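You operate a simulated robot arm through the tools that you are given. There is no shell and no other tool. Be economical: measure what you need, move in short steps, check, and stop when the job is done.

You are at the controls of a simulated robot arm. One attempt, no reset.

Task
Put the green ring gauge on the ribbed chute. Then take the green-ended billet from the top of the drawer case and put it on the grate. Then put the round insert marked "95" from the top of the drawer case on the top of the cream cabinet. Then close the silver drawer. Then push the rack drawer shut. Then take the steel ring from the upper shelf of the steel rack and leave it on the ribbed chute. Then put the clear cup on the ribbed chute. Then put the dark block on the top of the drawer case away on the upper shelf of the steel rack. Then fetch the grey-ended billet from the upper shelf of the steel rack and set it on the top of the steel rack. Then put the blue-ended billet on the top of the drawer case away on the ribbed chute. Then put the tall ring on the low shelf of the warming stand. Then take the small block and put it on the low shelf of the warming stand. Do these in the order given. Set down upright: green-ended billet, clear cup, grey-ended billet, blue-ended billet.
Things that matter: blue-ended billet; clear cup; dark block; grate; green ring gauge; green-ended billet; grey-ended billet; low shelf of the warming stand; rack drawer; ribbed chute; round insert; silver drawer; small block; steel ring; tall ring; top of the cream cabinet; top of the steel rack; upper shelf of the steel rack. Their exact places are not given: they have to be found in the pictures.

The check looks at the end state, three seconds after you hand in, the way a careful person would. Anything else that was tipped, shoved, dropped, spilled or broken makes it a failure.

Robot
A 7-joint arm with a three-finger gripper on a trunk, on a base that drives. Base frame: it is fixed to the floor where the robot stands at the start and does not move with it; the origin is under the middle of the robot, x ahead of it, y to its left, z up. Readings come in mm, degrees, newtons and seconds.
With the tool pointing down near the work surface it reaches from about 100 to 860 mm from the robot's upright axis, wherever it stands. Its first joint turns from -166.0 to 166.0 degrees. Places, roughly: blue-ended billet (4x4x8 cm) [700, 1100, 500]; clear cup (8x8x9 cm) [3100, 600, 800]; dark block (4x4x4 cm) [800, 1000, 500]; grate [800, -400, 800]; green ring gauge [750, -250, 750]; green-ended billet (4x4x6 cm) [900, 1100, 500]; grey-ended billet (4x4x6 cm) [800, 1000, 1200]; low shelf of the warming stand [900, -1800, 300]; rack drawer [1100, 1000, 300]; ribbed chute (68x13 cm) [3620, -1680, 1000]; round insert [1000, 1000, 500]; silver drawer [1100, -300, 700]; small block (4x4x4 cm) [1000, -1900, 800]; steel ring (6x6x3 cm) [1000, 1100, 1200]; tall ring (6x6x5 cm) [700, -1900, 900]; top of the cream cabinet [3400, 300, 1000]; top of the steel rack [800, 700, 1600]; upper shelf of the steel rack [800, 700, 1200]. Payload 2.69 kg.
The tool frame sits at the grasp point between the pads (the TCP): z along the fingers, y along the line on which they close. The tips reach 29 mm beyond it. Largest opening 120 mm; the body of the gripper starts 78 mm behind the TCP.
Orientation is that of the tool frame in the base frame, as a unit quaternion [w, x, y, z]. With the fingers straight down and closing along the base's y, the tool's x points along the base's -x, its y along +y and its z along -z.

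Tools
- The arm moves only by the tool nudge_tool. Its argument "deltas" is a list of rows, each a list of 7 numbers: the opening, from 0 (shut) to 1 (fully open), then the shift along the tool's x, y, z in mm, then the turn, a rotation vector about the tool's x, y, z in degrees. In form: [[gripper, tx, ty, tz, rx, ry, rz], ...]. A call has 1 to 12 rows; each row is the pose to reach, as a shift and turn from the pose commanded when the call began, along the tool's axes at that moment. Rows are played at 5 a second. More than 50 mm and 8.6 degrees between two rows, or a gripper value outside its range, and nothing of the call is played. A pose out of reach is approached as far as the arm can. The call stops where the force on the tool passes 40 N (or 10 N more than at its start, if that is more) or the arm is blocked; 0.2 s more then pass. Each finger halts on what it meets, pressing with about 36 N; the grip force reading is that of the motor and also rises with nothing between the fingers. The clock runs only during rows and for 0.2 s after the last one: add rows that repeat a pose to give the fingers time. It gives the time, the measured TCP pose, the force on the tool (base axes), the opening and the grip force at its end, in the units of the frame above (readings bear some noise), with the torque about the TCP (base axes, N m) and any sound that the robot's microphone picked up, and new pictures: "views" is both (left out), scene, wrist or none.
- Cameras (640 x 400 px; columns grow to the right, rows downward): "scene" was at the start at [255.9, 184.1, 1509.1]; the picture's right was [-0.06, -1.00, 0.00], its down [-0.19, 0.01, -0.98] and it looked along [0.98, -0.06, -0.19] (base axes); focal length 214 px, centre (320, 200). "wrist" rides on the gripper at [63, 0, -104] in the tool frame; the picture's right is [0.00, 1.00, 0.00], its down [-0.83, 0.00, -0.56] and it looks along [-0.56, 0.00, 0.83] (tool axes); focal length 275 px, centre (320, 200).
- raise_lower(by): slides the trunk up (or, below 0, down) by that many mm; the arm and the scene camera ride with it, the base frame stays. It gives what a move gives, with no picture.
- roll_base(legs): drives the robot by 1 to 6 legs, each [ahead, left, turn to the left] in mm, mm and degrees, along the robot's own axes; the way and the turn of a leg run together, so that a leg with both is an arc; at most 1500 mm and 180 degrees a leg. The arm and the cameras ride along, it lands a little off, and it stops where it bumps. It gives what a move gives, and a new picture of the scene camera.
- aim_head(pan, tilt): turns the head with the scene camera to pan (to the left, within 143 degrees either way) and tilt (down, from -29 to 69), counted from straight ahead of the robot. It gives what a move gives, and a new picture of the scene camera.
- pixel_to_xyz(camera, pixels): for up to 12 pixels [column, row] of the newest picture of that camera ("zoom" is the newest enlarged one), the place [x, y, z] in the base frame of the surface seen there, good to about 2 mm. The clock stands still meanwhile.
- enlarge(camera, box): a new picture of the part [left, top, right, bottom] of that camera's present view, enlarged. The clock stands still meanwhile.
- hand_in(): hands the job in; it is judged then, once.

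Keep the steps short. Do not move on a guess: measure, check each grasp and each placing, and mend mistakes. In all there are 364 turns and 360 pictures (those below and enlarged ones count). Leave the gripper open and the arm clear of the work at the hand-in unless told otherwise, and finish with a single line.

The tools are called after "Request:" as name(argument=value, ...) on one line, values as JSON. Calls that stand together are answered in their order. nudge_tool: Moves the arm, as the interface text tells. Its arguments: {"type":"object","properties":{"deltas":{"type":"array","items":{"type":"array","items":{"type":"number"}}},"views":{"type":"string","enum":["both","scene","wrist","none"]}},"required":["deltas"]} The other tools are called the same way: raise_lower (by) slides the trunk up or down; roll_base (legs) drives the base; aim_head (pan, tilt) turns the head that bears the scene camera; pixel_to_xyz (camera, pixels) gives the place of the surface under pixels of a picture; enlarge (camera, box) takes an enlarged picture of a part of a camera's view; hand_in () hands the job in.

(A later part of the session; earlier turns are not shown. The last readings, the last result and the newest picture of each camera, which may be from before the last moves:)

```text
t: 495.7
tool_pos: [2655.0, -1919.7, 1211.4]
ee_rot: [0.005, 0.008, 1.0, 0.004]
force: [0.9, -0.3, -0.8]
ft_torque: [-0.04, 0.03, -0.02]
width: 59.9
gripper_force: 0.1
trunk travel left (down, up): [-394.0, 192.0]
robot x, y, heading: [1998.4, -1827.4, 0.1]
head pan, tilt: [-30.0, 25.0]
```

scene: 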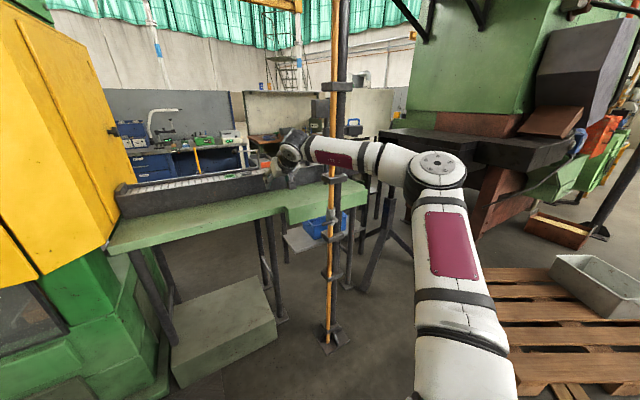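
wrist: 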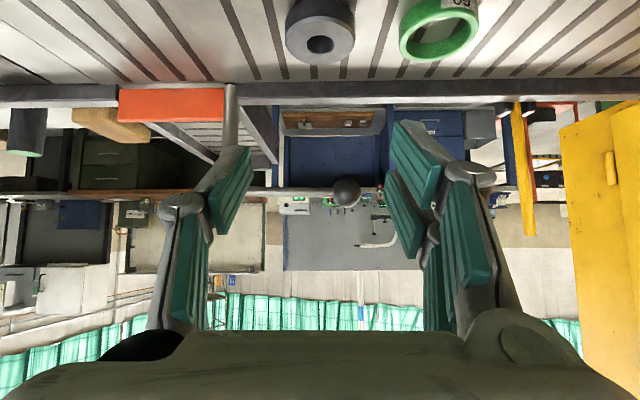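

Request:
nudge_tool(deltas=[[0.5, 40, 0, 0, 0, 0, 0], [0.5, 80, -10, 0, 0, 0, 0], [0.5, 120, -20, 0, 0, 0, 0], [0.5, 150, -30, 0, 0, 0, 0]], views="none")

Request:
roll_base(legs=[[-260, 0, 0], [0, 1400, 0], [0, 1400, 0]])

Request:
aim_head(pan=0, tilt=25)

```text
t: 496.7
tool_pos: [2503.4, -1948.2, 1209.0]
ee_rot: [0.006, 0.009, 1.0, 0.003]
force: [0.4, 0.5, 0.5]
ft_torque: [0.02, 0.04, 0.01]
width: 59.7
gripper_force: 0.0
trunk travel left (down, up): [-394.0, 192.0]
robot x, y, heading: [1995.0, -1827.3, 0.0]
head pan, tilt: [-30.0, 25.0]
```

```text
t: 511.6
tool_pos: [2245.1, 829.6, 1208.9]
ee_rot: [0.006, 0.01, 1.0, 0.006]
force: [0.6, -0.5, 0.4]
ft_torque: [-0.01, -0.01, 0.02]
width: 60.2
gripper_force: 0.2
trunk travel left (down, up): [-394.0, 192.0]
robot x, y, heading: [1736.4, 949.4, -0.1]
head pan, tilt: [-30.0, 25.0]
```

scene: 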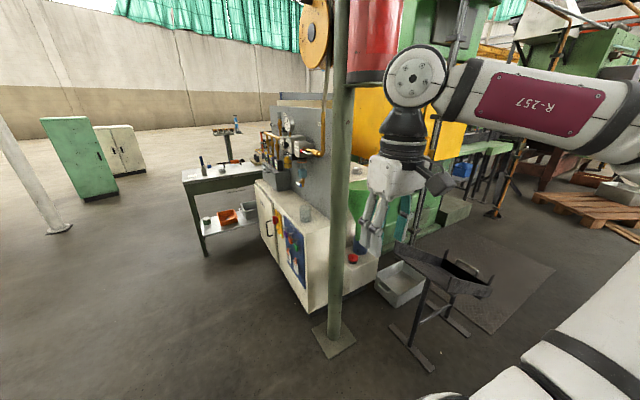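

```text
t: 512.5
tool_pos: [2245.0, 830.7, 1208.9]
ee_rot: [0.006, 0.01, 1.0, 0.005]
force: [0.5, 0.7, -0.3]
ft_torque: [-0.01, -0.01, 0.0]
width: 59.8
gripper_force: 0.1
trunk travel left (down, up): [-394.0, 192.0]
robot x, y, heading: [1738.3, 950.7, -0.4]
head pan, tilt: [0.0, 25.0]
```

scene: 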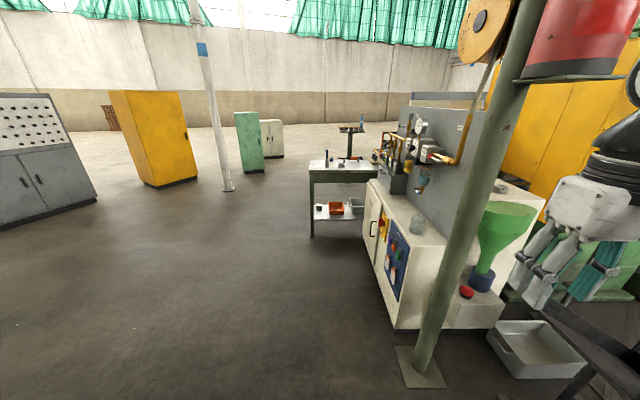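

Request:
enlarge(camera="scene", box=[300, 130, 540, 340])

Request:
pixel_to_xyz(camera="scene", pixels=[[417, 226], [417, 236], [417, 212], [390, 230], [440, 240], [375, 200], [385, 320], [360, 180], [312, 235], [430, 175], [400, 195], [345, 170]])

```text
1.90 times, centred on (420, 235) of scene
```

zoom: 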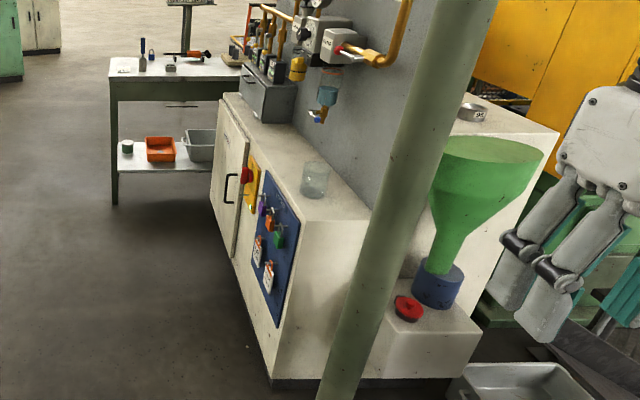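

```text
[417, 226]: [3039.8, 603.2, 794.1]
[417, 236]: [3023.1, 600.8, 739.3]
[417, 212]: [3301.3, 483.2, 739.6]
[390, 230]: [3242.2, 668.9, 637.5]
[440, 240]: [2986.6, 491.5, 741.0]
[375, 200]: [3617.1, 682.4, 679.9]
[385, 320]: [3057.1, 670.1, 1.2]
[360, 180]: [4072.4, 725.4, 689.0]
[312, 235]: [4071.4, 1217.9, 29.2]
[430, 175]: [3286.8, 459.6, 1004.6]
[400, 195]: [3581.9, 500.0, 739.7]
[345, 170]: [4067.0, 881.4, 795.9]
```

Cup on the lower ledge (z 740) near (3045,600). I'll stand at y≈1450 facing −y. Drive around the column.

Request:
roll_base(legs=[[780, 15, 0.3], [0, 560, 0], [560, 0, 0], [0, 0, -90]])

Request:
aim_head(pan=0, tilt=40)

```text
t: 526.2
tool_pos: [2955.0, 1035.1, 1210.1]
ee_rot: [0.008, 0.707, 0.708, -0.001]
force: [-0.2, -0.1, -0.1]
ft_torque: [0.03, 0.02, -0.01]
width: 60.1
gripper_force: 0.0
trunk travel left (down, up): [-394.0, 192.0]
robot x, y, heading: [3068.1, 1545.2, -89.0]
head pan, tilt: [0.0, 25.0]
```

scene: 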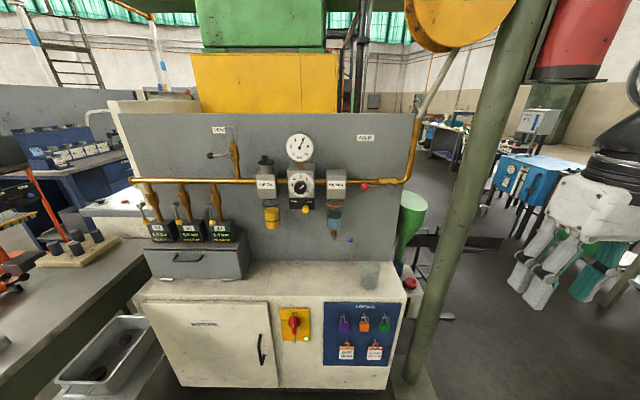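

```text
t: 527.0
tool_pos: [2954.8, 1034.4, 1208.7]
ee_rot: [0.008, 0.707, 0.707, -0.001]
force: [0.4, 0.5, 0.2]
ft_torque: [-0.02, -0.01, -0.03]
width: 59.9
gripper_force: 0.0
trunk travel left (down, up): [-394.0, 192.0]
robot x, y, heading: [3066.7, 1544.8, -88.9]
head pan, tilt: [0.0, 40.0]
```

scene: 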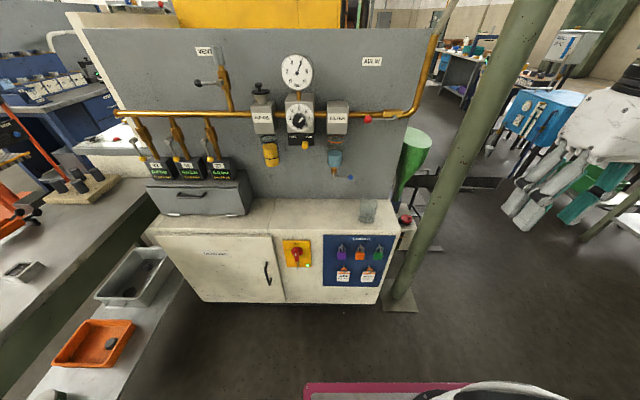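

Request:
enlarge(camera="scene", box=[300, 100, 440, 260])

Request:
pixel_to_xyz(camera="scene", pixels=[[369, 220], [369, 205], [361, 212], [377, 212], [369, 200], [369, 224], [338, 140], [350, 178], [368, 119], [400, 110], [335, 165], [369, 228]])

```text
2.50 times, centred on (370, 180) of scene
```

zoom: 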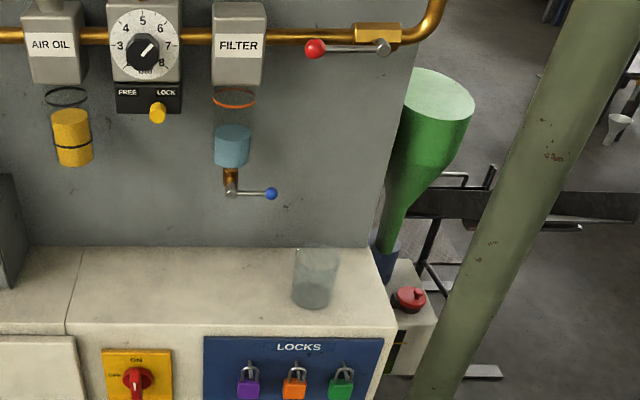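

```text
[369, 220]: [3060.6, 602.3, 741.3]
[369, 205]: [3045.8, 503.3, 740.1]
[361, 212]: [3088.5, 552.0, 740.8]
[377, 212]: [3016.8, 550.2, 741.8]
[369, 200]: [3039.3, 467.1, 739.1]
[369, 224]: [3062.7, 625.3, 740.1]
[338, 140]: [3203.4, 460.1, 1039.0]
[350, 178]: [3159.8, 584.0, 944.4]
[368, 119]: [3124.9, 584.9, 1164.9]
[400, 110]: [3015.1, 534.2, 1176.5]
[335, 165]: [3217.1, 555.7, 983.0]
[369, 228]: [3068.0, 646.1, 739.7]
```

Cup centre ≈(3071,597), standing on z 740; valves hang above, so use the tilted hand. Position the base and pitch.

Request:
roll_base(legs=[[0, 85, 0], [0, 0, -1.1]])

Request:
raise_lower(by=-120)

Request:
nudge_tool(deltas=[[0.9, -10, 0, 0, 0, -6, 0], [0.9, -20, 0, 0, 0, -12, 0], [0.9, -35, 0, 0, 0, -18, 0], [0.9, -55, 0, 0, 0, -24, 0], [0.9, -80, 0, 10, 0, -30, 0], [0.9, -110, 0, 30, 0, -36, 0], [0.9, -140, 0, 50, 0, -42, 0], [0.9, -170, 0, 75, 0, -48, 0], [0.9, -190, 0, 105, 0, -50, 0], [0.9, -190, 0, 145, 0, -50, 0], [0.9, -190, 0, 190, 0, -50, 0], [0.9, -190, 0, 230, 0, -50, 0]], views="both")

```text
t: 528.4
tool_pos: [3030.2, 1039.4, 1208.4]
ee_rot: [0.008, 0.713, 0.701, -0.001]
force: [-0.6, 0.1, 0.4]
ft_torque: [0.03, 0.01, 0.01]
width: 60.1
gripper_force: 0.0
trunk travel left (down, up): [-394.0, 192.0]
robot x, y, heading: [3148.8, 1547.1, -90.1]
head pan, tilt: [0.0, 40.0]
```

scene: 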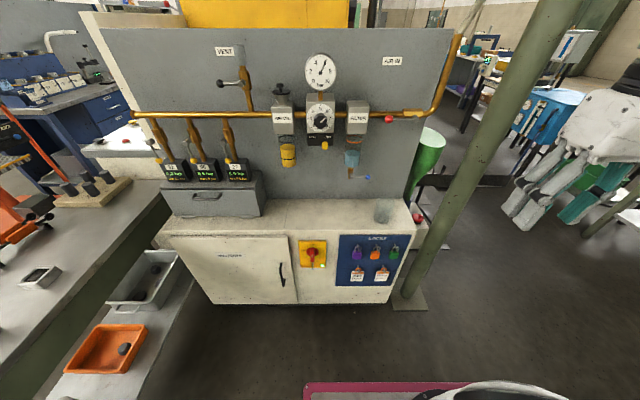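

```text
t: 529.9
tool_pos: [3029.7, 1038.0, 1089.6]
ee_rot: [0.009, 0.714, 0.7, 0.0]
force: [0.3, -0.1, 0.4]
ft_torque: [0.01, 0.02, 0.01]
width: 59.9
gripper_force: 0.1
trunk travel left (down, up): [-274.0, 312.0]
robot x, y, heading: [3153.1, 1546.4, -90.3]
head pan, tilt: [0.0, 40.0]
```

```text
t: 532.5
tool_pos: [2990.3, 791.2, 870.1]
ee_rot: [0.303, 0.647, 0.632, -0.301]
force: [0.4, -0.6, 0.9]
ft_torque: [0.0, 0.0, -0.05]
width: 108.0
gripper_force: 0.1
out of reach, approached as far as the arm can: row 8, 9, 10, 11, 12
trunk travel left (down, up): [-274.0, 312.0]
robot x, y, heading: [3151.6, 1543.4, -90.4]
head pan, tilt: [0.0, 40.0]
```

scene: 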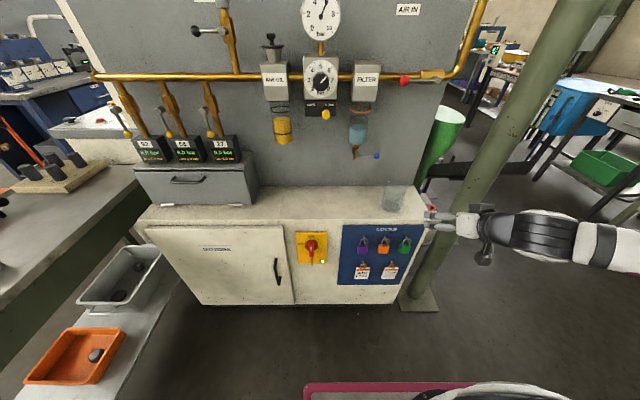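
wrist: 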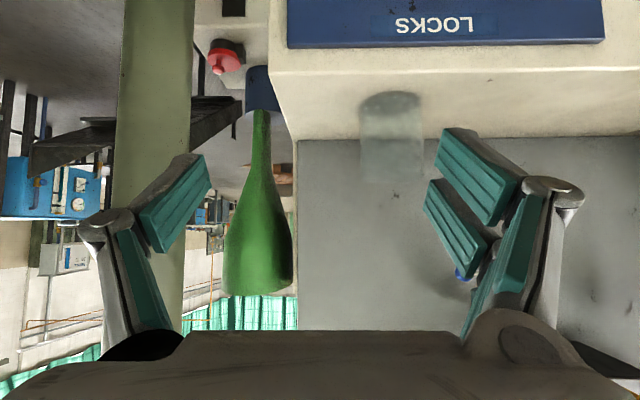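

Request:
nudge_tool(deltas=[[0.9, -22, 17, 27, 0, 0, 0], [0.9, -44, 34, 54, 0, 0, 0], [0.9, -66, 51, 80, 0, 0, 0], [0.9, -88, 68, 107, 0, 0, 0]], views="both")

```text
t: 533.5
tool_pos: [3054.3, 653.2, 874.1]
ee_rot: [0.303, 0.646, 0.632, -0.302]
force: [-0.4, 0.4, -0.6]
ft_torque: [-0.01, -0.01, -0.02]
width: 107.9
gripper_force: 0.0
trunk travel left (down, up): [-274.0, 312.0]
robot x, y, heading: [3151.9, 1546.3, -90.2]
head pan, tilt: [0.0, 40.0]
```

scene: 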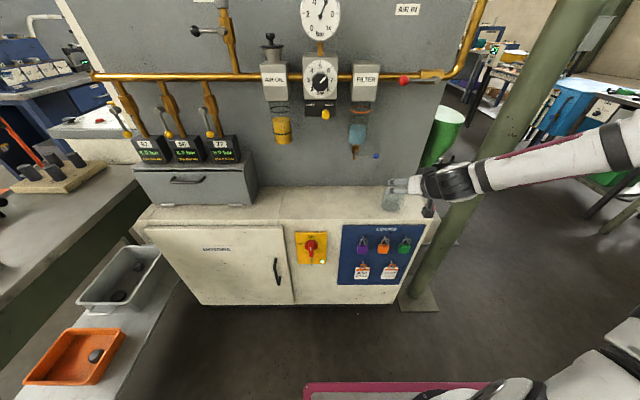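
wrist: 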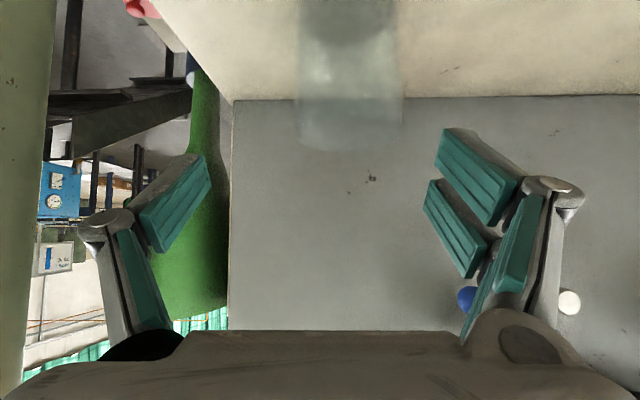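

Request:
nudge_tool(deltas=[[0.9, -18, 10, 22, 0, 0, 0], [0.9, -35, 19, 43, 0, 0, 0], [0.9, -12, 19, 62, 0, 0, 0], [0.9, 11, 19, 81, 0, 0, 0], [0.9, 31, 19, 97, 0, 0, 0]], views="both")

```text
t: 534.7
tool_pos: [3075.4, 595.6, 789.5]
ee_rot: [0.303, 0.646, 0.632, -0.302]
force: [0.6, 0.2, 0.2]
ft_torque: [0.01, 0.01, 0.0]
width: 108.2
gripper_force: 0.1
trunk travel left (down, up): [-274.0, 312.0]
robot x, y, heading: [3153.5, 1546.4, -90.0]
head pan, tilt: [0.0, 40.0]
```

scene: 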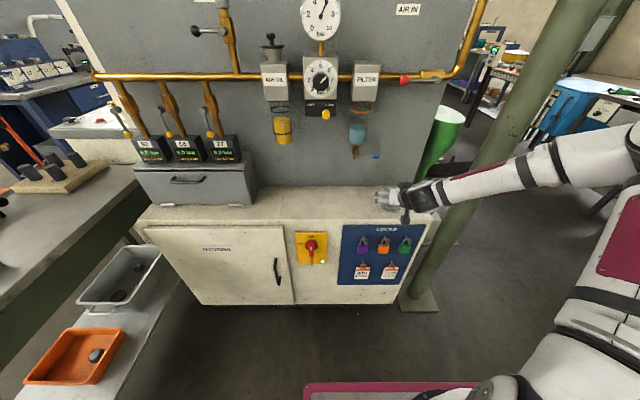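
wrist: 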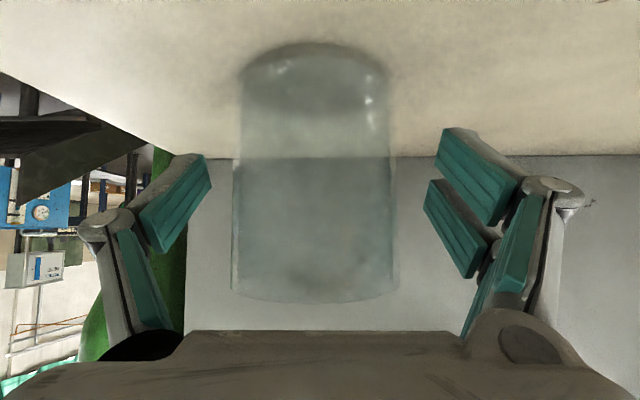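

Centered. Advance 8 mm and close.

Request:
nudge_tool(deltas=[[0.9, -5, -2, 6, 0, 0, 0], [0.6, -5, -2, 6, 0, 0, 0], [0.6, -5, -2, 6, 0, 0, 0], [0.5, -5, -2, 6, 0, 0, 0], [0.5, -5, -2, 6, 0, 0, 0]], views="wrist")

```text
t: 535.9
tool_pos: [3073.9, 588.7, 789.0]
ee_rot: [0.303, 0.646, 0.631, -0.303]
force: [0.6, 0.4, 1.2]
ft_torque: [0.04, 0.0, -0.02]
width: 63.3
gripper_force: 35.5
trunk travel left (down, up): [-274.0, 312.0]
robot x, y, heading: [3154.5, 1545.2, -90.0]
head pan, tilt: [0.0, 40.0]
```

wrist: 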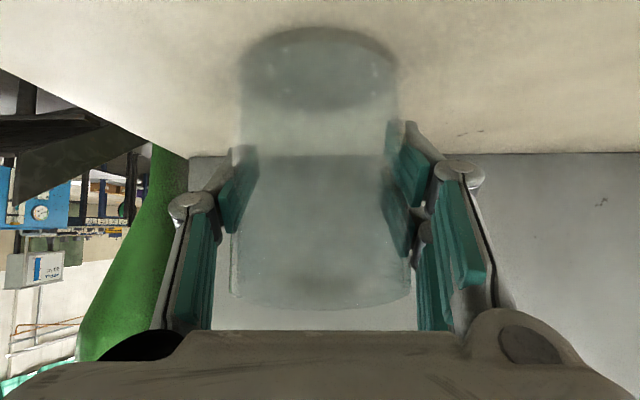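

Request:
nudge_tool(deltas=[[0.5, -8, 0, -6.4, 0, 0, 0], [0.5, -16, 0, -13, 0, 0, 0]], views="wrist")

Request:
enlarge(camera="scene", box=[340, 140, 460, 240])

```text
t: 536.5
tool_pos: [3073.2, 587.3, 808.4]
ee_rot: [0.303, 0.646, 0.632, -0.303]
force: [-0.1, -1.0, -1.0]
ft_torque: [0.02, -0.03, 0.01]
width: 63.2
gripper_force: 36.2
trunk travel left (down, up): [-274.0, 312.0]
robot x, y, heading: [3151.7, 1543.2, -90.3]
head pan, tilt: [0.0, 40.0]
```

wrist: 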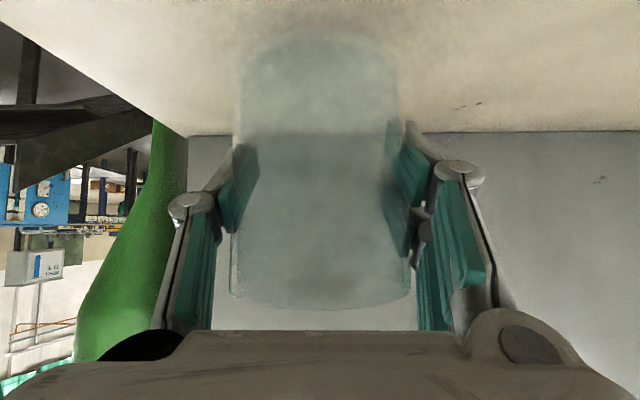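

```text
4.00 times, centred on (400, 190) of scene
```

zoom: 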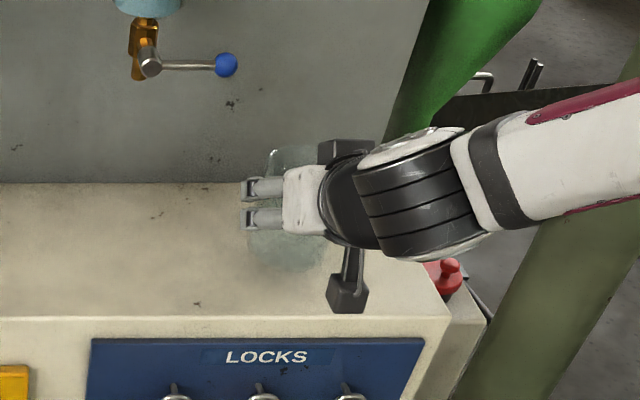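

Cup lifts steadily. Back out with the base, then raise.

Request:
roll_base(legs=[[-350, 0, 0]])

Request:
nudge_tool(deltas=[[0.5, -20, 0, -35, 0, 0, 0], [0.5, -40, 0, -70, 0, 0, 0], [0.5, -60, -5, -105, 0, 0, 0], [0.5, -85, -10, -140, 0, 0, 0], [0.5, -110, -15, -170, 0, 0, 0], [0.5, -140, -20, -200, 0, 0, 0]], views="both")

```text
t: 538.7
tool_pos: [3071.1, 931.3, 809.3]
ee_rot: [0.302, 0.648, 0.63, -0.304]
force: [0.4, -0.1, 0.3]
ft_torque: [-0.02, 0.0, 0.0]
width: 63.1
gripper_force: 36.1
trunk travel left (down, up): [-274.0, 312.0]
robot x, y, heading: [3151.9, 1886.4, -90.4]
head pan, tilt: [0.0, 40.0]
```

scene: 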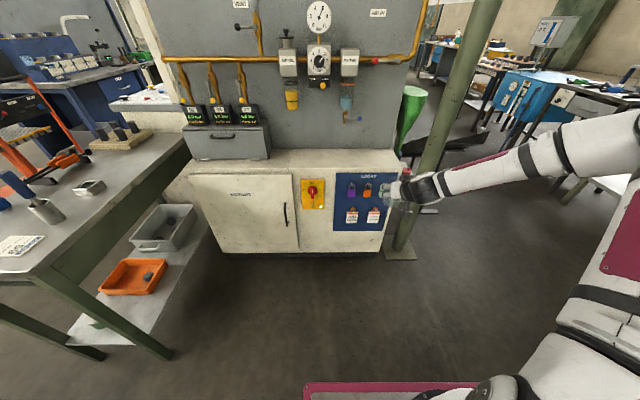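

```text
t: 540.1
tool_pos: [3052.1, 996.9, 1043.5]
ee_rot: [0.302, 0.648, 0.63, -0.304]
force: [0.3, -0.5, -0.9]
ft_torque: [-0.03, 0.02, 0.02]
width: 62.9
gripper_force: 35.6
trunk travel left (down, up): [-274.0, 312.0]
robot x, y, heading: [3154.1, 1891.9, -90.1]
head pan, tilt: [0.0, 40.0]
```

scene: 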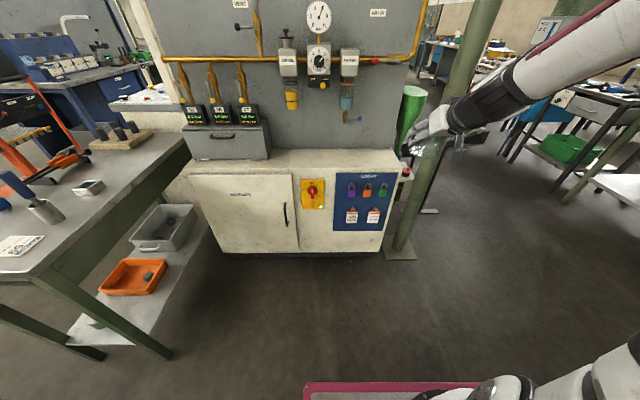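
wrist: 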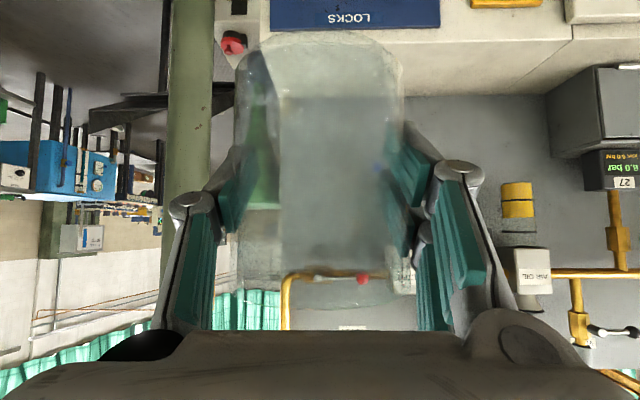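

Request:
nudge_tool(deltas=[[0.5, 15, 0, -30, 0, 6, 0], [0.5, 30, 0, -60, 0, 12, 0], [0.5, 45, 0, -90, 0, 18, 0], [0.5, 60, -5, -120, 0, 24, 0], [0.5, 75, -10, -150, 0, 30, 0], [0.5, 95, -15, -180, 0, 36, 0], [0.5, 115, -20, -210, 0, 42, 0], [0.5, 140, -25, -240, 0, 48, 0], [0.5, 170, -30, -270, 0, 50, 0], [0.5, 200, -35, -295, 0, 50, 0]], views="wrist")

Request:
raise_lower(by=140)

```text
t: 542.3
tool_pos: [3022.4, 1352.9, 1075.1]
ee_rot: [0.009, 0.715, 0.699, 0.001]
force: [0.0, -0.2, -0.4]
ft_torque: [-0.01, 0.03, 0.02]
width: 63.4
gripper_force: 36.0
trunk travel left (down, up): [-274.0, 312.0]
robot x, y, heading: [3153.3, 1886.8, -90.0]
head pan, tilt: [0.0, 40.0]
```

wrist: 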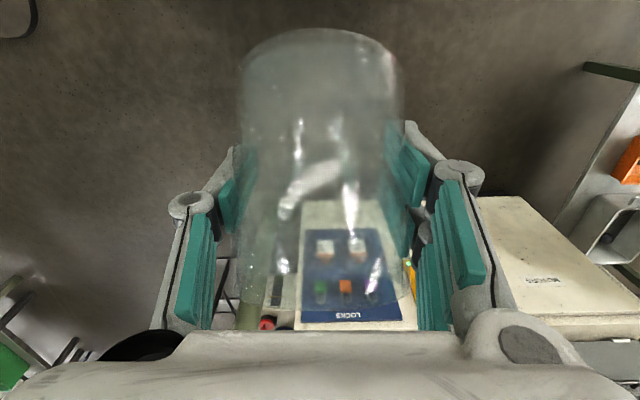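

```text
t: 544.0
tool_pos: [3020.9, 1353.5, 1215.5]
ee_rot: [0.007, 0.718, 0.696, 0.0]
force: [0.5, 0.6, -1.5]
ft_torque: [0.0, 0.01, -0.01]
width: 63.1
gripper_force: 35.6
trunk travel left (down, up): [-414.0, 172.0]
robot x, y, heading: [3152.9, 1889.9, -90.2]
head pan, tilt: [0.0, 40.0]
```

Request:
roll_base(legs=[[0, -620, 0], [0, 0, 90.2], [0, -915, 0]])

```text
t: 555.6
tool_pos: [3083.3, 863.5, 1215.6]
ee_rot: [0.006, 0.002, 1.0, 0.005]
force: [-0.5, 0.4, -0.2]
ft_torque: [0.02, -0.02, 0.01]
width: 63.1
gripper_force: 35.6
trunk travel left (down, up): [-414.0, 172.0]
robot x, y, heading: [2545.2, 982.7, 0.5]
head pan, tilt: [0.0, 40.0]
```

scene: 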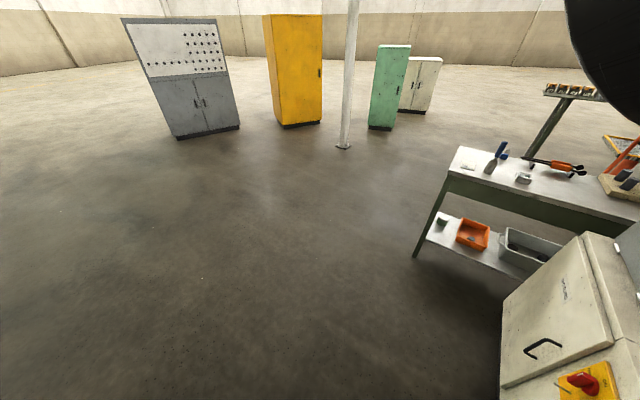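

Request:
roll_base(legs=[[-805, 0, -0.3], [0, -1400, 0], [0, -1400, 0]])

Request:
nudge_tool(deltas=[[0.5, 0, 0, 0, 0, 0, 0]], views="wrist")

```text
t: 573.1
tool_pos: [2300.9, -1943.5, 1215.1]
ee_rot: [0.005, -0.005, 1.0, 0.006]
force: [-0.6, 0.4, -0.6]
ft_torque: [0.03, 0.04, 0.01]
width: 63.0
gripper_force: 36.0
trunk travel left (down, up): [-414.0, 172.0]
robot x, y, heading: [1757.0, -1832.5, 1.4]
head pan, tilt: [0.0, 40.0]
```

scene: 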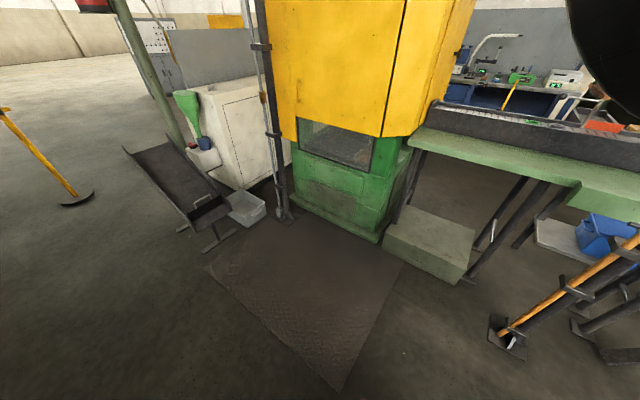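

```text
t: 573.5
tool_pos: [2301.0, -1945.0, 1215.9]
ee_rot: [0.005, -0.005, 1.0, 0.006]
force: [0.9, 0.0, -1.0]
ft_torque: [-0.03, 0.01, -0.01]
width: 63.1
gripper_force: 35.6
trunk travel left (down, up): [-414.0, 172.0]
robot x, y, heading: [1758.1, -1833.4, 1.6]
head pan, tilt: [0.0, 40.0]
```

wrist: 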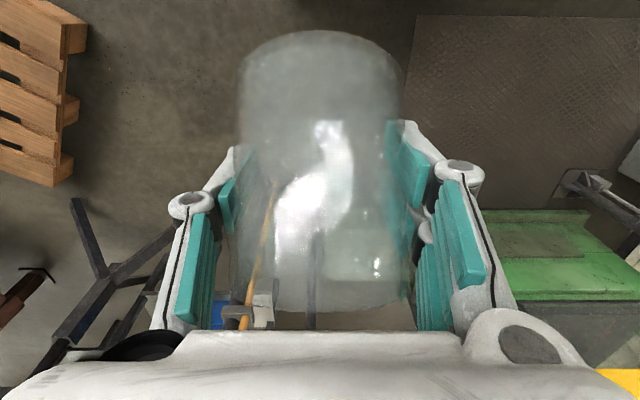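

Request:
roll_base(legs=[[0, 0, -1.6], [400, 4, 0], [335, 0, 0]])

Request:
nudge_tool(deltas=[[0.5, -15, -5, 0, 0, -6, 0], [0.5, -40, -8, 0, 0, -12, 0], [0.5, -70, -8, 0, 0, -18, 0], [0.5, -100, -8, 0, 0, -24, 0], [0.5, -135, -5, 0, 0, -30, 0], [0.5, -170, 0, 0, 0, -36, 0], [0.5, -205, 8, 0, 0, -42, 0], [0.5, -240, 16, 0, 0, -48, 0], [0.5, -280, 25, 5, 0, -50, 0], [0.5, -320, 35, 10, 0, -50, 0]], views="both")

```text
t: 578.2
tool_pos: [3034.5, -1948.8, 1215.7]
ee_rot: [0.007, 0.004, 1.0, 0.005]
force: [0.7, 0.4, -1.0]
ft_torque: [-0.03, -0.03, 0.01]
width: 62.8
gripper_force: 36.1
trunk travel left (down, up): [-414.0, 172.0]
robot x, y, heading: [2499.4, -1832.0, 0.5]
head pan, tilt: [0.0, 40.0]
```

scene: 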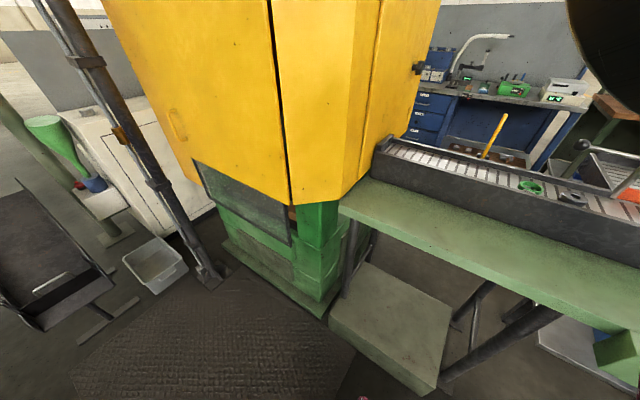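

```text
t: 580.4
tool_pos: [3355.5, -1915.7, 1210.9]
ee_rot: [0.429, 0.006, 0.903, 0.003]
force: [-1.1, -0.4, -0.2]
ft_torque: [-0.01, 0.02, 0.03]
width: 63.1
gripper_force: 36.3
trunk travel left (down, up): [-414.0, 172.0]
robot x, y, heading: [2496.9, -1831.4, 0.5]
head pan, tilt: [0.0, 40.0]
```

scene: 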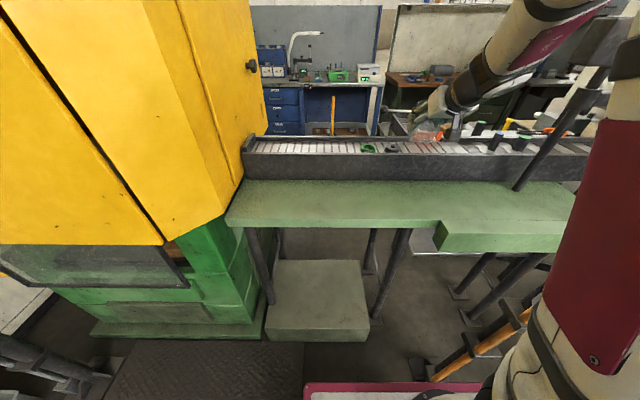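
wrist: 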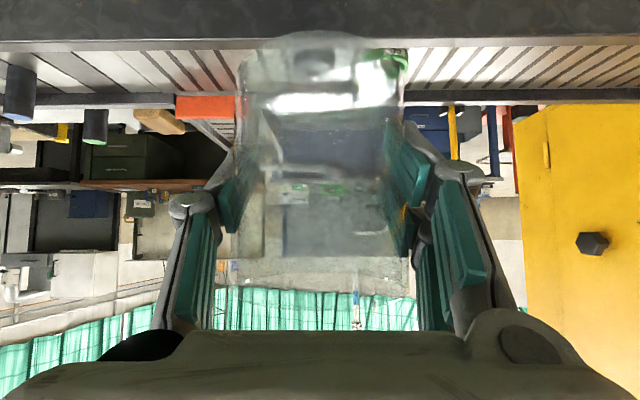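

Extend first, then swing left over the free slot at y≈-1715.

Request:
nudge_tool(deltas=[[0.5, -23, 6, 41, 0, 0, 0], [0.5, -46, 13, 82, 0, 0, 0], [0.5, -70, 20, 122, 0, 0, 0], [0.5, -93, 26, 163, 0, 0, 0], [0.5, -94, 60, 176, 0, 0, 0], [0.5, -95, 95, 190, 0, 0, 0], [0.5, -97, 130, 205, 0, 0, 0], [0.5, -98, 165, 219, 0, 0, 0], [0.5, -100, 201, 235, 0, 0, 0]], views="both")

```text
t: 582.4
tool_pos: [3604.5, -1717.9, 1142.0]
ee_rot: [0.428, 0.006, 0.904, 0.003]
force: [0.1, -1.6, 0.3]
ft_torque: [0.05, 0.04, 0.12]
width: 63.0
gripper_force: 35.9
trunk travel left (down, up): [-414.0, 172.0]
robot x, y, heading: [2499.7, -1825.2, 0.8]
head pan, tilt: [0.0, 40.0]
```

scene: 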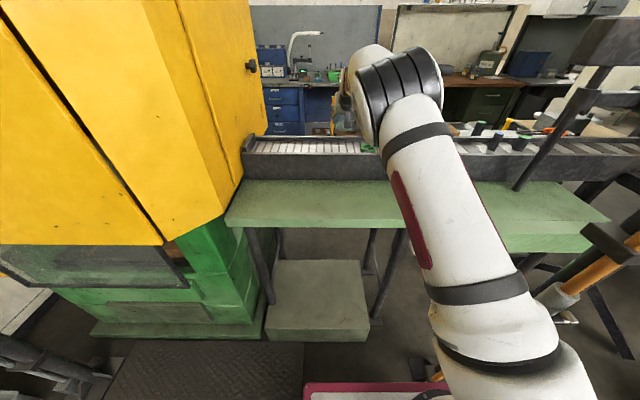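
wrist: 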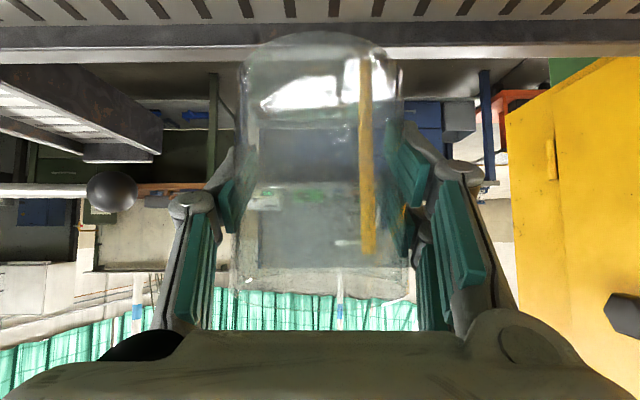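

Request:
nudge_tool(deltas=[[0.5, 19, 0, 21, 0, 0, 0], [0.5, 38, 1, 42, 0, 0, 0], [0.5, 58, 2, 64, 0, 0, 0]], views="both")

```text
t: 583.2
tool_pos: [3614.9, -1712.1, 1055.7]
ee_rot: [0.429, 0.005, 0.903, 0.004]
force: [0.5, 0.0, -0.1]
ft_torque: [-0.01, 0.04, 0.0]
width: 63.3
gripper_force: 35.8
trunk travel left (down, up): [-414.0, 172.0]
robot x, y, heading: [2495.1, -1829.1, 0.9]
head pan, tilt: [0.0, 40.0]
```

scene: 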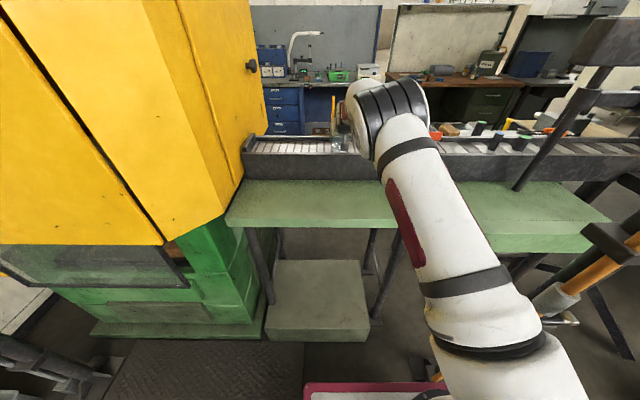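
wrist: 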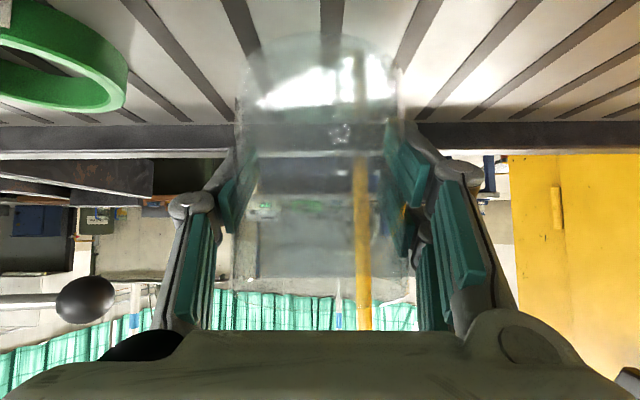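

Request:
nudge_tool(deltas=[[0.5, 2.3, 0, 1.9, 0, 0, 0], [0.5, 4.2, 0, 3.4, 0, 0, 0]], views="none")

Request:
nudge_tool(deltas=[[0.5, 1.2, 0, 1, 0, 0, 0]], views="none")

```text
t: 583.8
tool_pos: [3615.6, -1713.0, 1049.0]
ee_rot: [0.428, 0.005, 0.904, 0.005]
force: [-0.1, 0.7, -0.3]
ft_torque: [0.02, 0.01, 0.01]
width: 63.2
gripper_force: 36.0
trunk travel left (down, up): [-414.0, 172.0]
robot x, y, heading: [2493.4, -1829.4, 0.6]
head pan, tilt: [0.0, 40.0]
```

```text
t: 584.2
tool_pos: [3615.4, -1712.1, 1048.1]
ee_rot: [0.428, 0.005, 0.904, 0.003]
force: [-0.1, -0.8, -0.4]
ft_torque: [0.0, 0.03, -0.01]
width: 63.2
gripper_force: 36.3
trunk travel left (down, up): [-414.0, 172.0]
robot x, y, heading: [2497.0, -1825.7, 0.5]
head pan, tilt: [0.0, 40.0]
```

Request:
nudge_tool(deltas=[[0.5, 1.4, 0, 1.1, 0, 0, 0]], views="none")

Request:
nudge_tool(deltas=[[0.5, 1.0, 0, 0.8, 0, 0, 0]], views="wrist")

```text
t: 584.6
tool_pos: [3615.3, -1712.8, 1047.3]
ee_rot: [0.428, 0.005, 0.904, 0.003]
force: [-1.6, -0.1, 1.2]
ft_torque: [-0.1, 0.05, -0.02]
width: 63.1
gripper_force: 36.7
trunk travel left (down, up): [-414.0, 172.0]
robot x, y, heading: [2498.1, -1827.1, 0.7]
head pan, tilt: [0.0, 40.0]
```

```text
t: 585.0
tool_pos: [3615.5, -1712.0, 1046.4]
ee_rot: [0.429, 0.005, 0.903, 0.003]
force: [3.0, -1.5, 5.5]
ft_torque: [-0.23, 0.0, 0.12]
width: 63.0
gripper_force: 35.2
trunk travel left (down, up): [-414.0, 172.0]
robot x, y, heading: [2499.4, -1828.7, 0.6]
head pan, tilt: [0.0, 40.0]
```

wrist: 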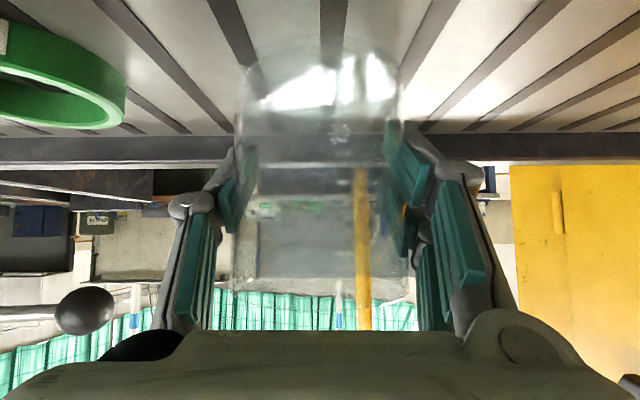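

Request:
nudge_tool(deltas=[[0.6, 0, 0, 0, 0, 0, 0], [0.7, 0, 0, 0, 0, 0, 0], [0.8, 0, 0, 0, 0, 0, 0], [0.84, 0, 0, 0, 0, 0, 0], [0.84, 0, 0, 0, 0, 0, 0]], views="wrist")

```text
t: 586.2
tool_pos: [3614.1, -1711.8, 1044.7]
ee_rot: [0.428, 0.005, 0.904, 0.004]
force: [-0.2, -0.1, -0.4]
ft_torque: [-0.02, 0.0, -0.01]
width: 101.0
gripper_force: 0.1
trunk travel left (down, up): [-414.0, 172.0]
robot x, y, heading: [2494.2, -1829.0, 0.9]
head pan, tilt: [0.0, 40.0]
```

wrist: 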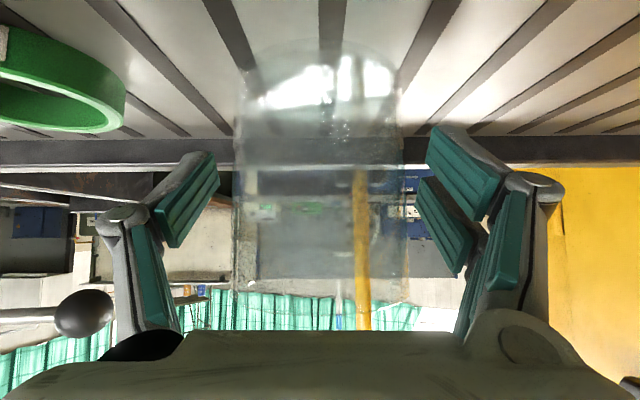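

Cup stands upright. Withdraw along the tool axis.

Request:
nudge_tool(deltas=[[0.84, 0, 0, -30, 0, 0, 0], [0.84, 0, 0, -65, 0, 0, 0], [0.84, 0, 0, -105, 0, 0, 0], [0.84, -10, -10, -145, 0, 0, 0], [0.84, -30, -40, -175, 0, 0, 0], [0.84, -50, -80, -190, 0, 0, 0], [0.84, -60, -125, -195, 0, 0, 0], [0.84, -60, -170, -200, 0, 0, 0], [0.84, -60, -200, -210, 0, 0, 0]], views="both")

Request:
enlarge(camera="scene", box=[230, 80, 470, 230])

```text
t: 588.2
tool_pos: [3491.1, -1912.7, 1221.8]
ee_rot: [0.428, 0.004, 0.904, 0.004]
force: [0.9, 1.9, -1.1]
ft_torque: [-0.09, 0.02, -0.08]
width: 100.8
gripper_force: 0.0
trunk travel left (down, up): [-414.0, 172.0]
robot x, y, heading: [2494.6, -1828.1, 0.8]
head pan, tilt: [0.0, 40.0]
```

scene: 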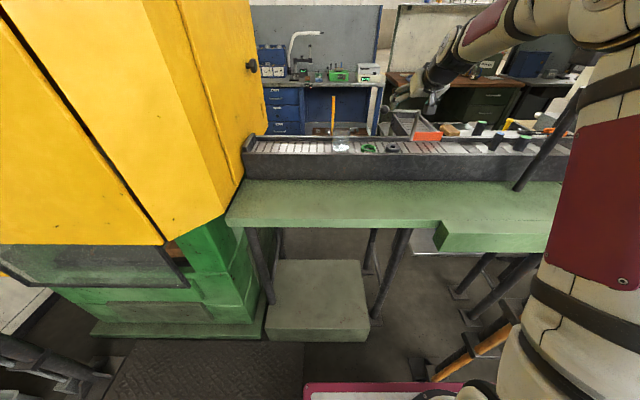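
wrist: 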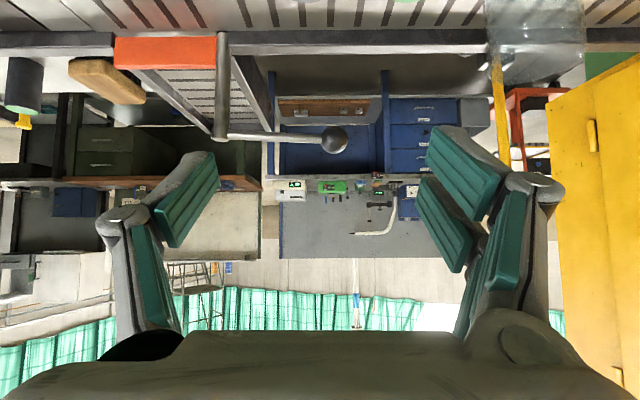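

```text
2.67 times, centred on (350, 155) of scene
```

zoom: 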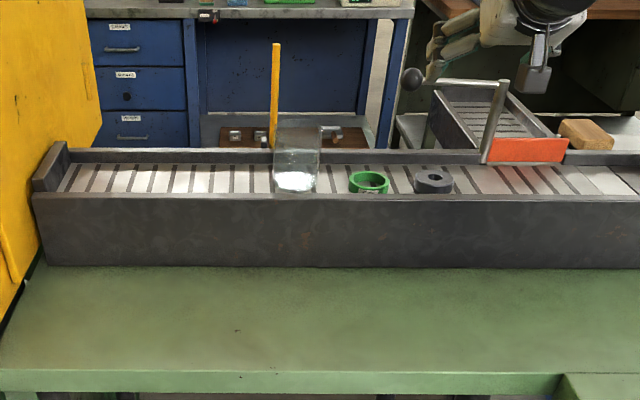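

Three items are on the chute. Pictures are running low, so I combine moves. Back out, then fold.

Request:
roll_base(legs=[[-750, 0, -0.8], [0, 1190, 0]])

Request:
nudge_tool(deltas=[[0.65, 15, 0, -35, 0, 6, 0], [0.65, 30, 0, -70, 0, 12, 0], [0.65, 45, 0, -105, 0, 18, 0], [0.65, 60, 0, -140, 0, 24, 0], [0.65, 80, 0, -180, 0, 30, 0], [0.65, 105, 0, -215, 0, 36, 0], [0.65, 130, 0, -250, 0, 42, 0], [0.65, 160, 0, -280, 0, 48, 0], [0.65, 190, 0, -310, 0, 50.5, 0]], views="none")

Request:
nudge_tool(deltas=[[0.65, 40, 0, 0, 0, 0, 0], [0.65, 80, -10, 0, 0, 0, 0], [0.65, 110, -20, 0, 0, 0, 0]], views="none")

```text
t: 597.9
tool_pos: [2741.5, -744.7, 1221.3]
ee_rot: [0.428, 0.013, 0.904, 0.0]
force: [0.1, 1.0, 0.2]
ft_torque: [0.01, 0.03, 0.0]
width: 100.9
gripper_force: 0.1
trunk travel left (down, up): [-414.0, 172.0]
robot x, y, heading: [1751.3, -643.1, -0.3]
head pan, tilt: [0.0, 40.0]
```

scene: 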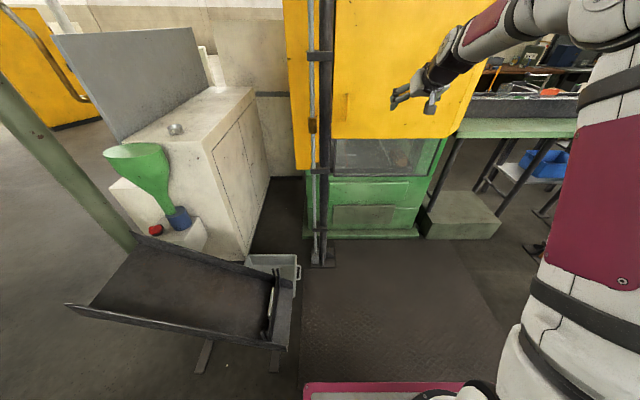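

```text
t: 599.9
tool_pos: [2380.8, -737.5, 1270.1]
ee_rot: [0.0, 0.012, 1.0, 0.006]
force: [1.8, 0.0, -0.4]
ft_torque: [-0.02, 0.02, -0.02]
width: 77.8
gripper_force: 0.0
trunk travel left (down, up): [-414.0, 172.0]
robot x, y, heading: [1747.9, -646.3, -0.1]
head pan, tilt: [0.0, 40.0]
```

```text
t: 600.7
tool_pos: [2270.9, -755.2, 1269.9]
ee_rot: [0.002, 0.011, 1.0, 0.005]
force: [0.0, -0.1, 0.8]
ft_torque: [0.03, 0.06, 0.03]
width: 78.1
gripper_force: 0.1
trunk travel left (down, up): [-414.0, 172.0]
robot x, y, heading: [1744.4, -640.9, -0.3]
head pan, tilt: [0.0, 40.0]
```

Request:
roll_base(legs=[[0, 0, 90], [0, 0, 90.3], [-80, -300, 0], [0, -1140, 0], [-335, 0, 0]])

Request:
raise_lower(by=-400)

Request:
raise_lower(by=-12)

```text
t: 617.6
tool_pos: [1629.6, 888.7, 1270.9]
ee_rot: [0.005, 1.0, -0.003, -0.002]
force: [-0.2, -0.6, -0.5]
ft_torque: [0.0, 0.01, -0.01]
width: 78.2
gripper_force: 0.0
trunk travel left (down, up): [-414.0, 172.0]
robot x, y, heading: [2152.9, 783.4, -179.4]
head pan, tilt: [0.0, 40.0]
```

scene: 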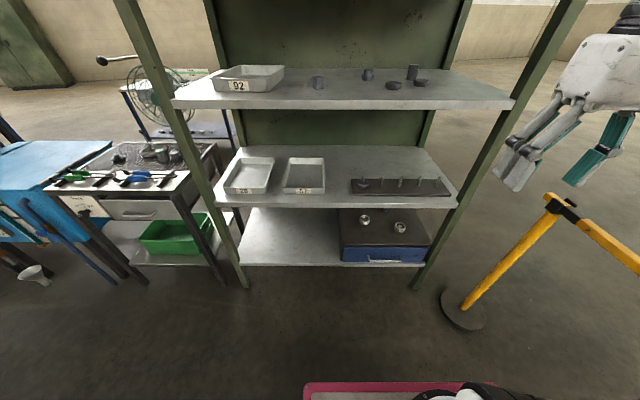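

```text
t: 621.5
tool_pos: [1630.9, 888.5, 871.2]
ee_rot: [0.005, 1.0, -0.002, -0.002]
force: [-0.8, 0.1, -0.4]
ft_torque: [0.01, 0.03, -0.01]
width: 78.2
gripper_force: 0.0
trunk travel left (down, up): [-14.0, 572.0]
robot x, y, heading: [2155.1, 783.8, -179.4]
head pan, tilt: [0.0, 40.0]
```

```text
t: 622.0
tool_pos: [1630.8, 889.4, 857.8]
ee_rot: [0.006, 1.0, -0.002, -0.002]
force: [-0.1, -0.5, 0.5]
ft_torque: [0.0, 0.0, 0.04]
width: 77.9
gripper_force: 0.1
trunk travel left (down, up): [-2.0, 584.0]
robot x, y, heading: [2152.7, 783.4, -179.2]
head pan, tilt: [0.0, 40.0]
```

Request:
nudge_tool(deltas=[[0.65, 0, -8, 0, -0.3, -8, 0], [0.65, -10, -18, 0, -0.5, -16, 0], [0.65, -30, -28, 0, -0.5, -24, 0], [0.65, -50, -38, 0, -0.5, -32, 0], [0.65, -70, -48, 0, -0.5, -40, 0], [0.65, -100, -58, 10, -0.5, -48, 0], [0.65, -130, -68, 20, -0.5, -56, 0], [0.65, -165, -80, 32, -0.5, -56.5, 0], [0.65, -205, -92, 52, -0.5, -56.5, 0], [0.65, -245, -104, 77, -0.5, -56.5, 0], [0.65, -285, -112, 102, -0.5, -56.5, 0], [0.65, -325, -112, 127, -0.5, -56.5, 0]], views="none")

```text
t: 624.6
tool_pos: [1307.8, 1000.6, 731.4]
ee_rot: [0.007, 0.88, -0.006, -0.475]
force: [0.0, 0.1, 0.0]
ft_torque: [-0.02, -0.01, 0.02]
width: 78.2
gripper_force: 0.1
trunk travel left (down, up): [-2.0, 584.0]
robot x, y, heading: [2151.6, 788.8, -179.4]
head pan, tilt: [0.0, 40.0]
```

Request:
nudge_tool(deltas=[[0.65, 40, 0, 26, 0, 0, 0], [0.65, 80, 0, 52, 0, 0, 0], [0.65, 115, 0, 80, 0, 0, 0], [0.65, 125, 0, 120, 0, 0, 0], [0.65, 112, 0, 160, 0, 0, 0], [0.65, 92, 0, 203, 0, 0, 0], [0.65, 73, 0, 245, 0, 0, 0], [0.65, 48, 0, 284, 0, 0, 0], [0.65, 22, 0, 324, 0, 0, 0], [0.65, -4, 0, 363, 0, 0, 0], [0.65, -30, 0, 403, 0, 0, 0], [0.65, -60, 0, 448, 0, 0, 0]], views="none")

```text
refused: row 12 steps farther than a row can; nothing moved
```

Request:
nudge_tool(deltas=[[0.65, 40, 0, 26, 0, 0, 0], [0.65, 80, 0, 52, 0, 0, 0], [0.65, 115, 0, 80, 0, 0, 0], [0.65, 125, 0, 120, 0, 0, 0], [0.65, 112, 0, 160, 0, 0, 0], [0.65, 92, 0, 203, 0, 0, 0], [0.65, 73, 0, 245, 0, 0, 0], [0.65, 48, 0, 284, 0, 0, 0], [0.65, 22, 0, 324, 0, 0, 0], [0.65, -4, 0, 363, 0, 0, 0], [0.65, -30, 0, 403, 0, 0, 0], [0.65, -57, 0, 444, 0, 0, 0]], views="wrist")

```text
t: 627.2
tool_pos: [902.4, 1000.8, 536.5]
ee_rot: [0.007, 0.88, -0.006, -0.475]
force: [0.2, 1.1, 1.0]
ft_torque: [-0.07, -0.1, 0.07]
width: 78.1
gripper_force: 0.0
trunk travel left (down, up): [-2.0, 584.0]
robot x, y, heading: [2156.9, 787.7, -179.4]
head pan, tilt: [0.0, 40.0]
```

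wrist: 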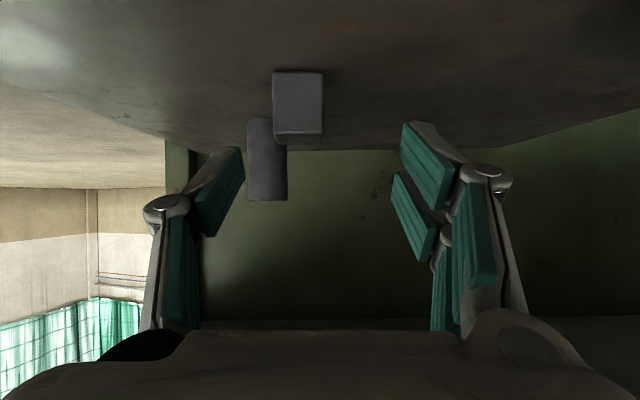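

Request:
pixel_to_xyz(camera="wrist", pixels=[[276, 100], [318, 100], [297, 100], [297, 134], [266, 160], [266, 198], [250, 180], [284, 180]])

```text
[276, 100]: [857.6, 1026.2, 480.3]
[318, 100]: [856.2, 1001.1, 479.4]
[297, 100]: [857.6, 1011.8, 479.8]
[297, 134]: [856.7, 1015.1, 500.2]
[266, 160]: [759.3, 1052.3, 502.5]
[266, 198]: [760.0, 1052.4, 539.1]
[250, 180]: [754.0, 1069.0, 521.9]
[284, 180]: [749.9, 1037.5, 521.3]
```

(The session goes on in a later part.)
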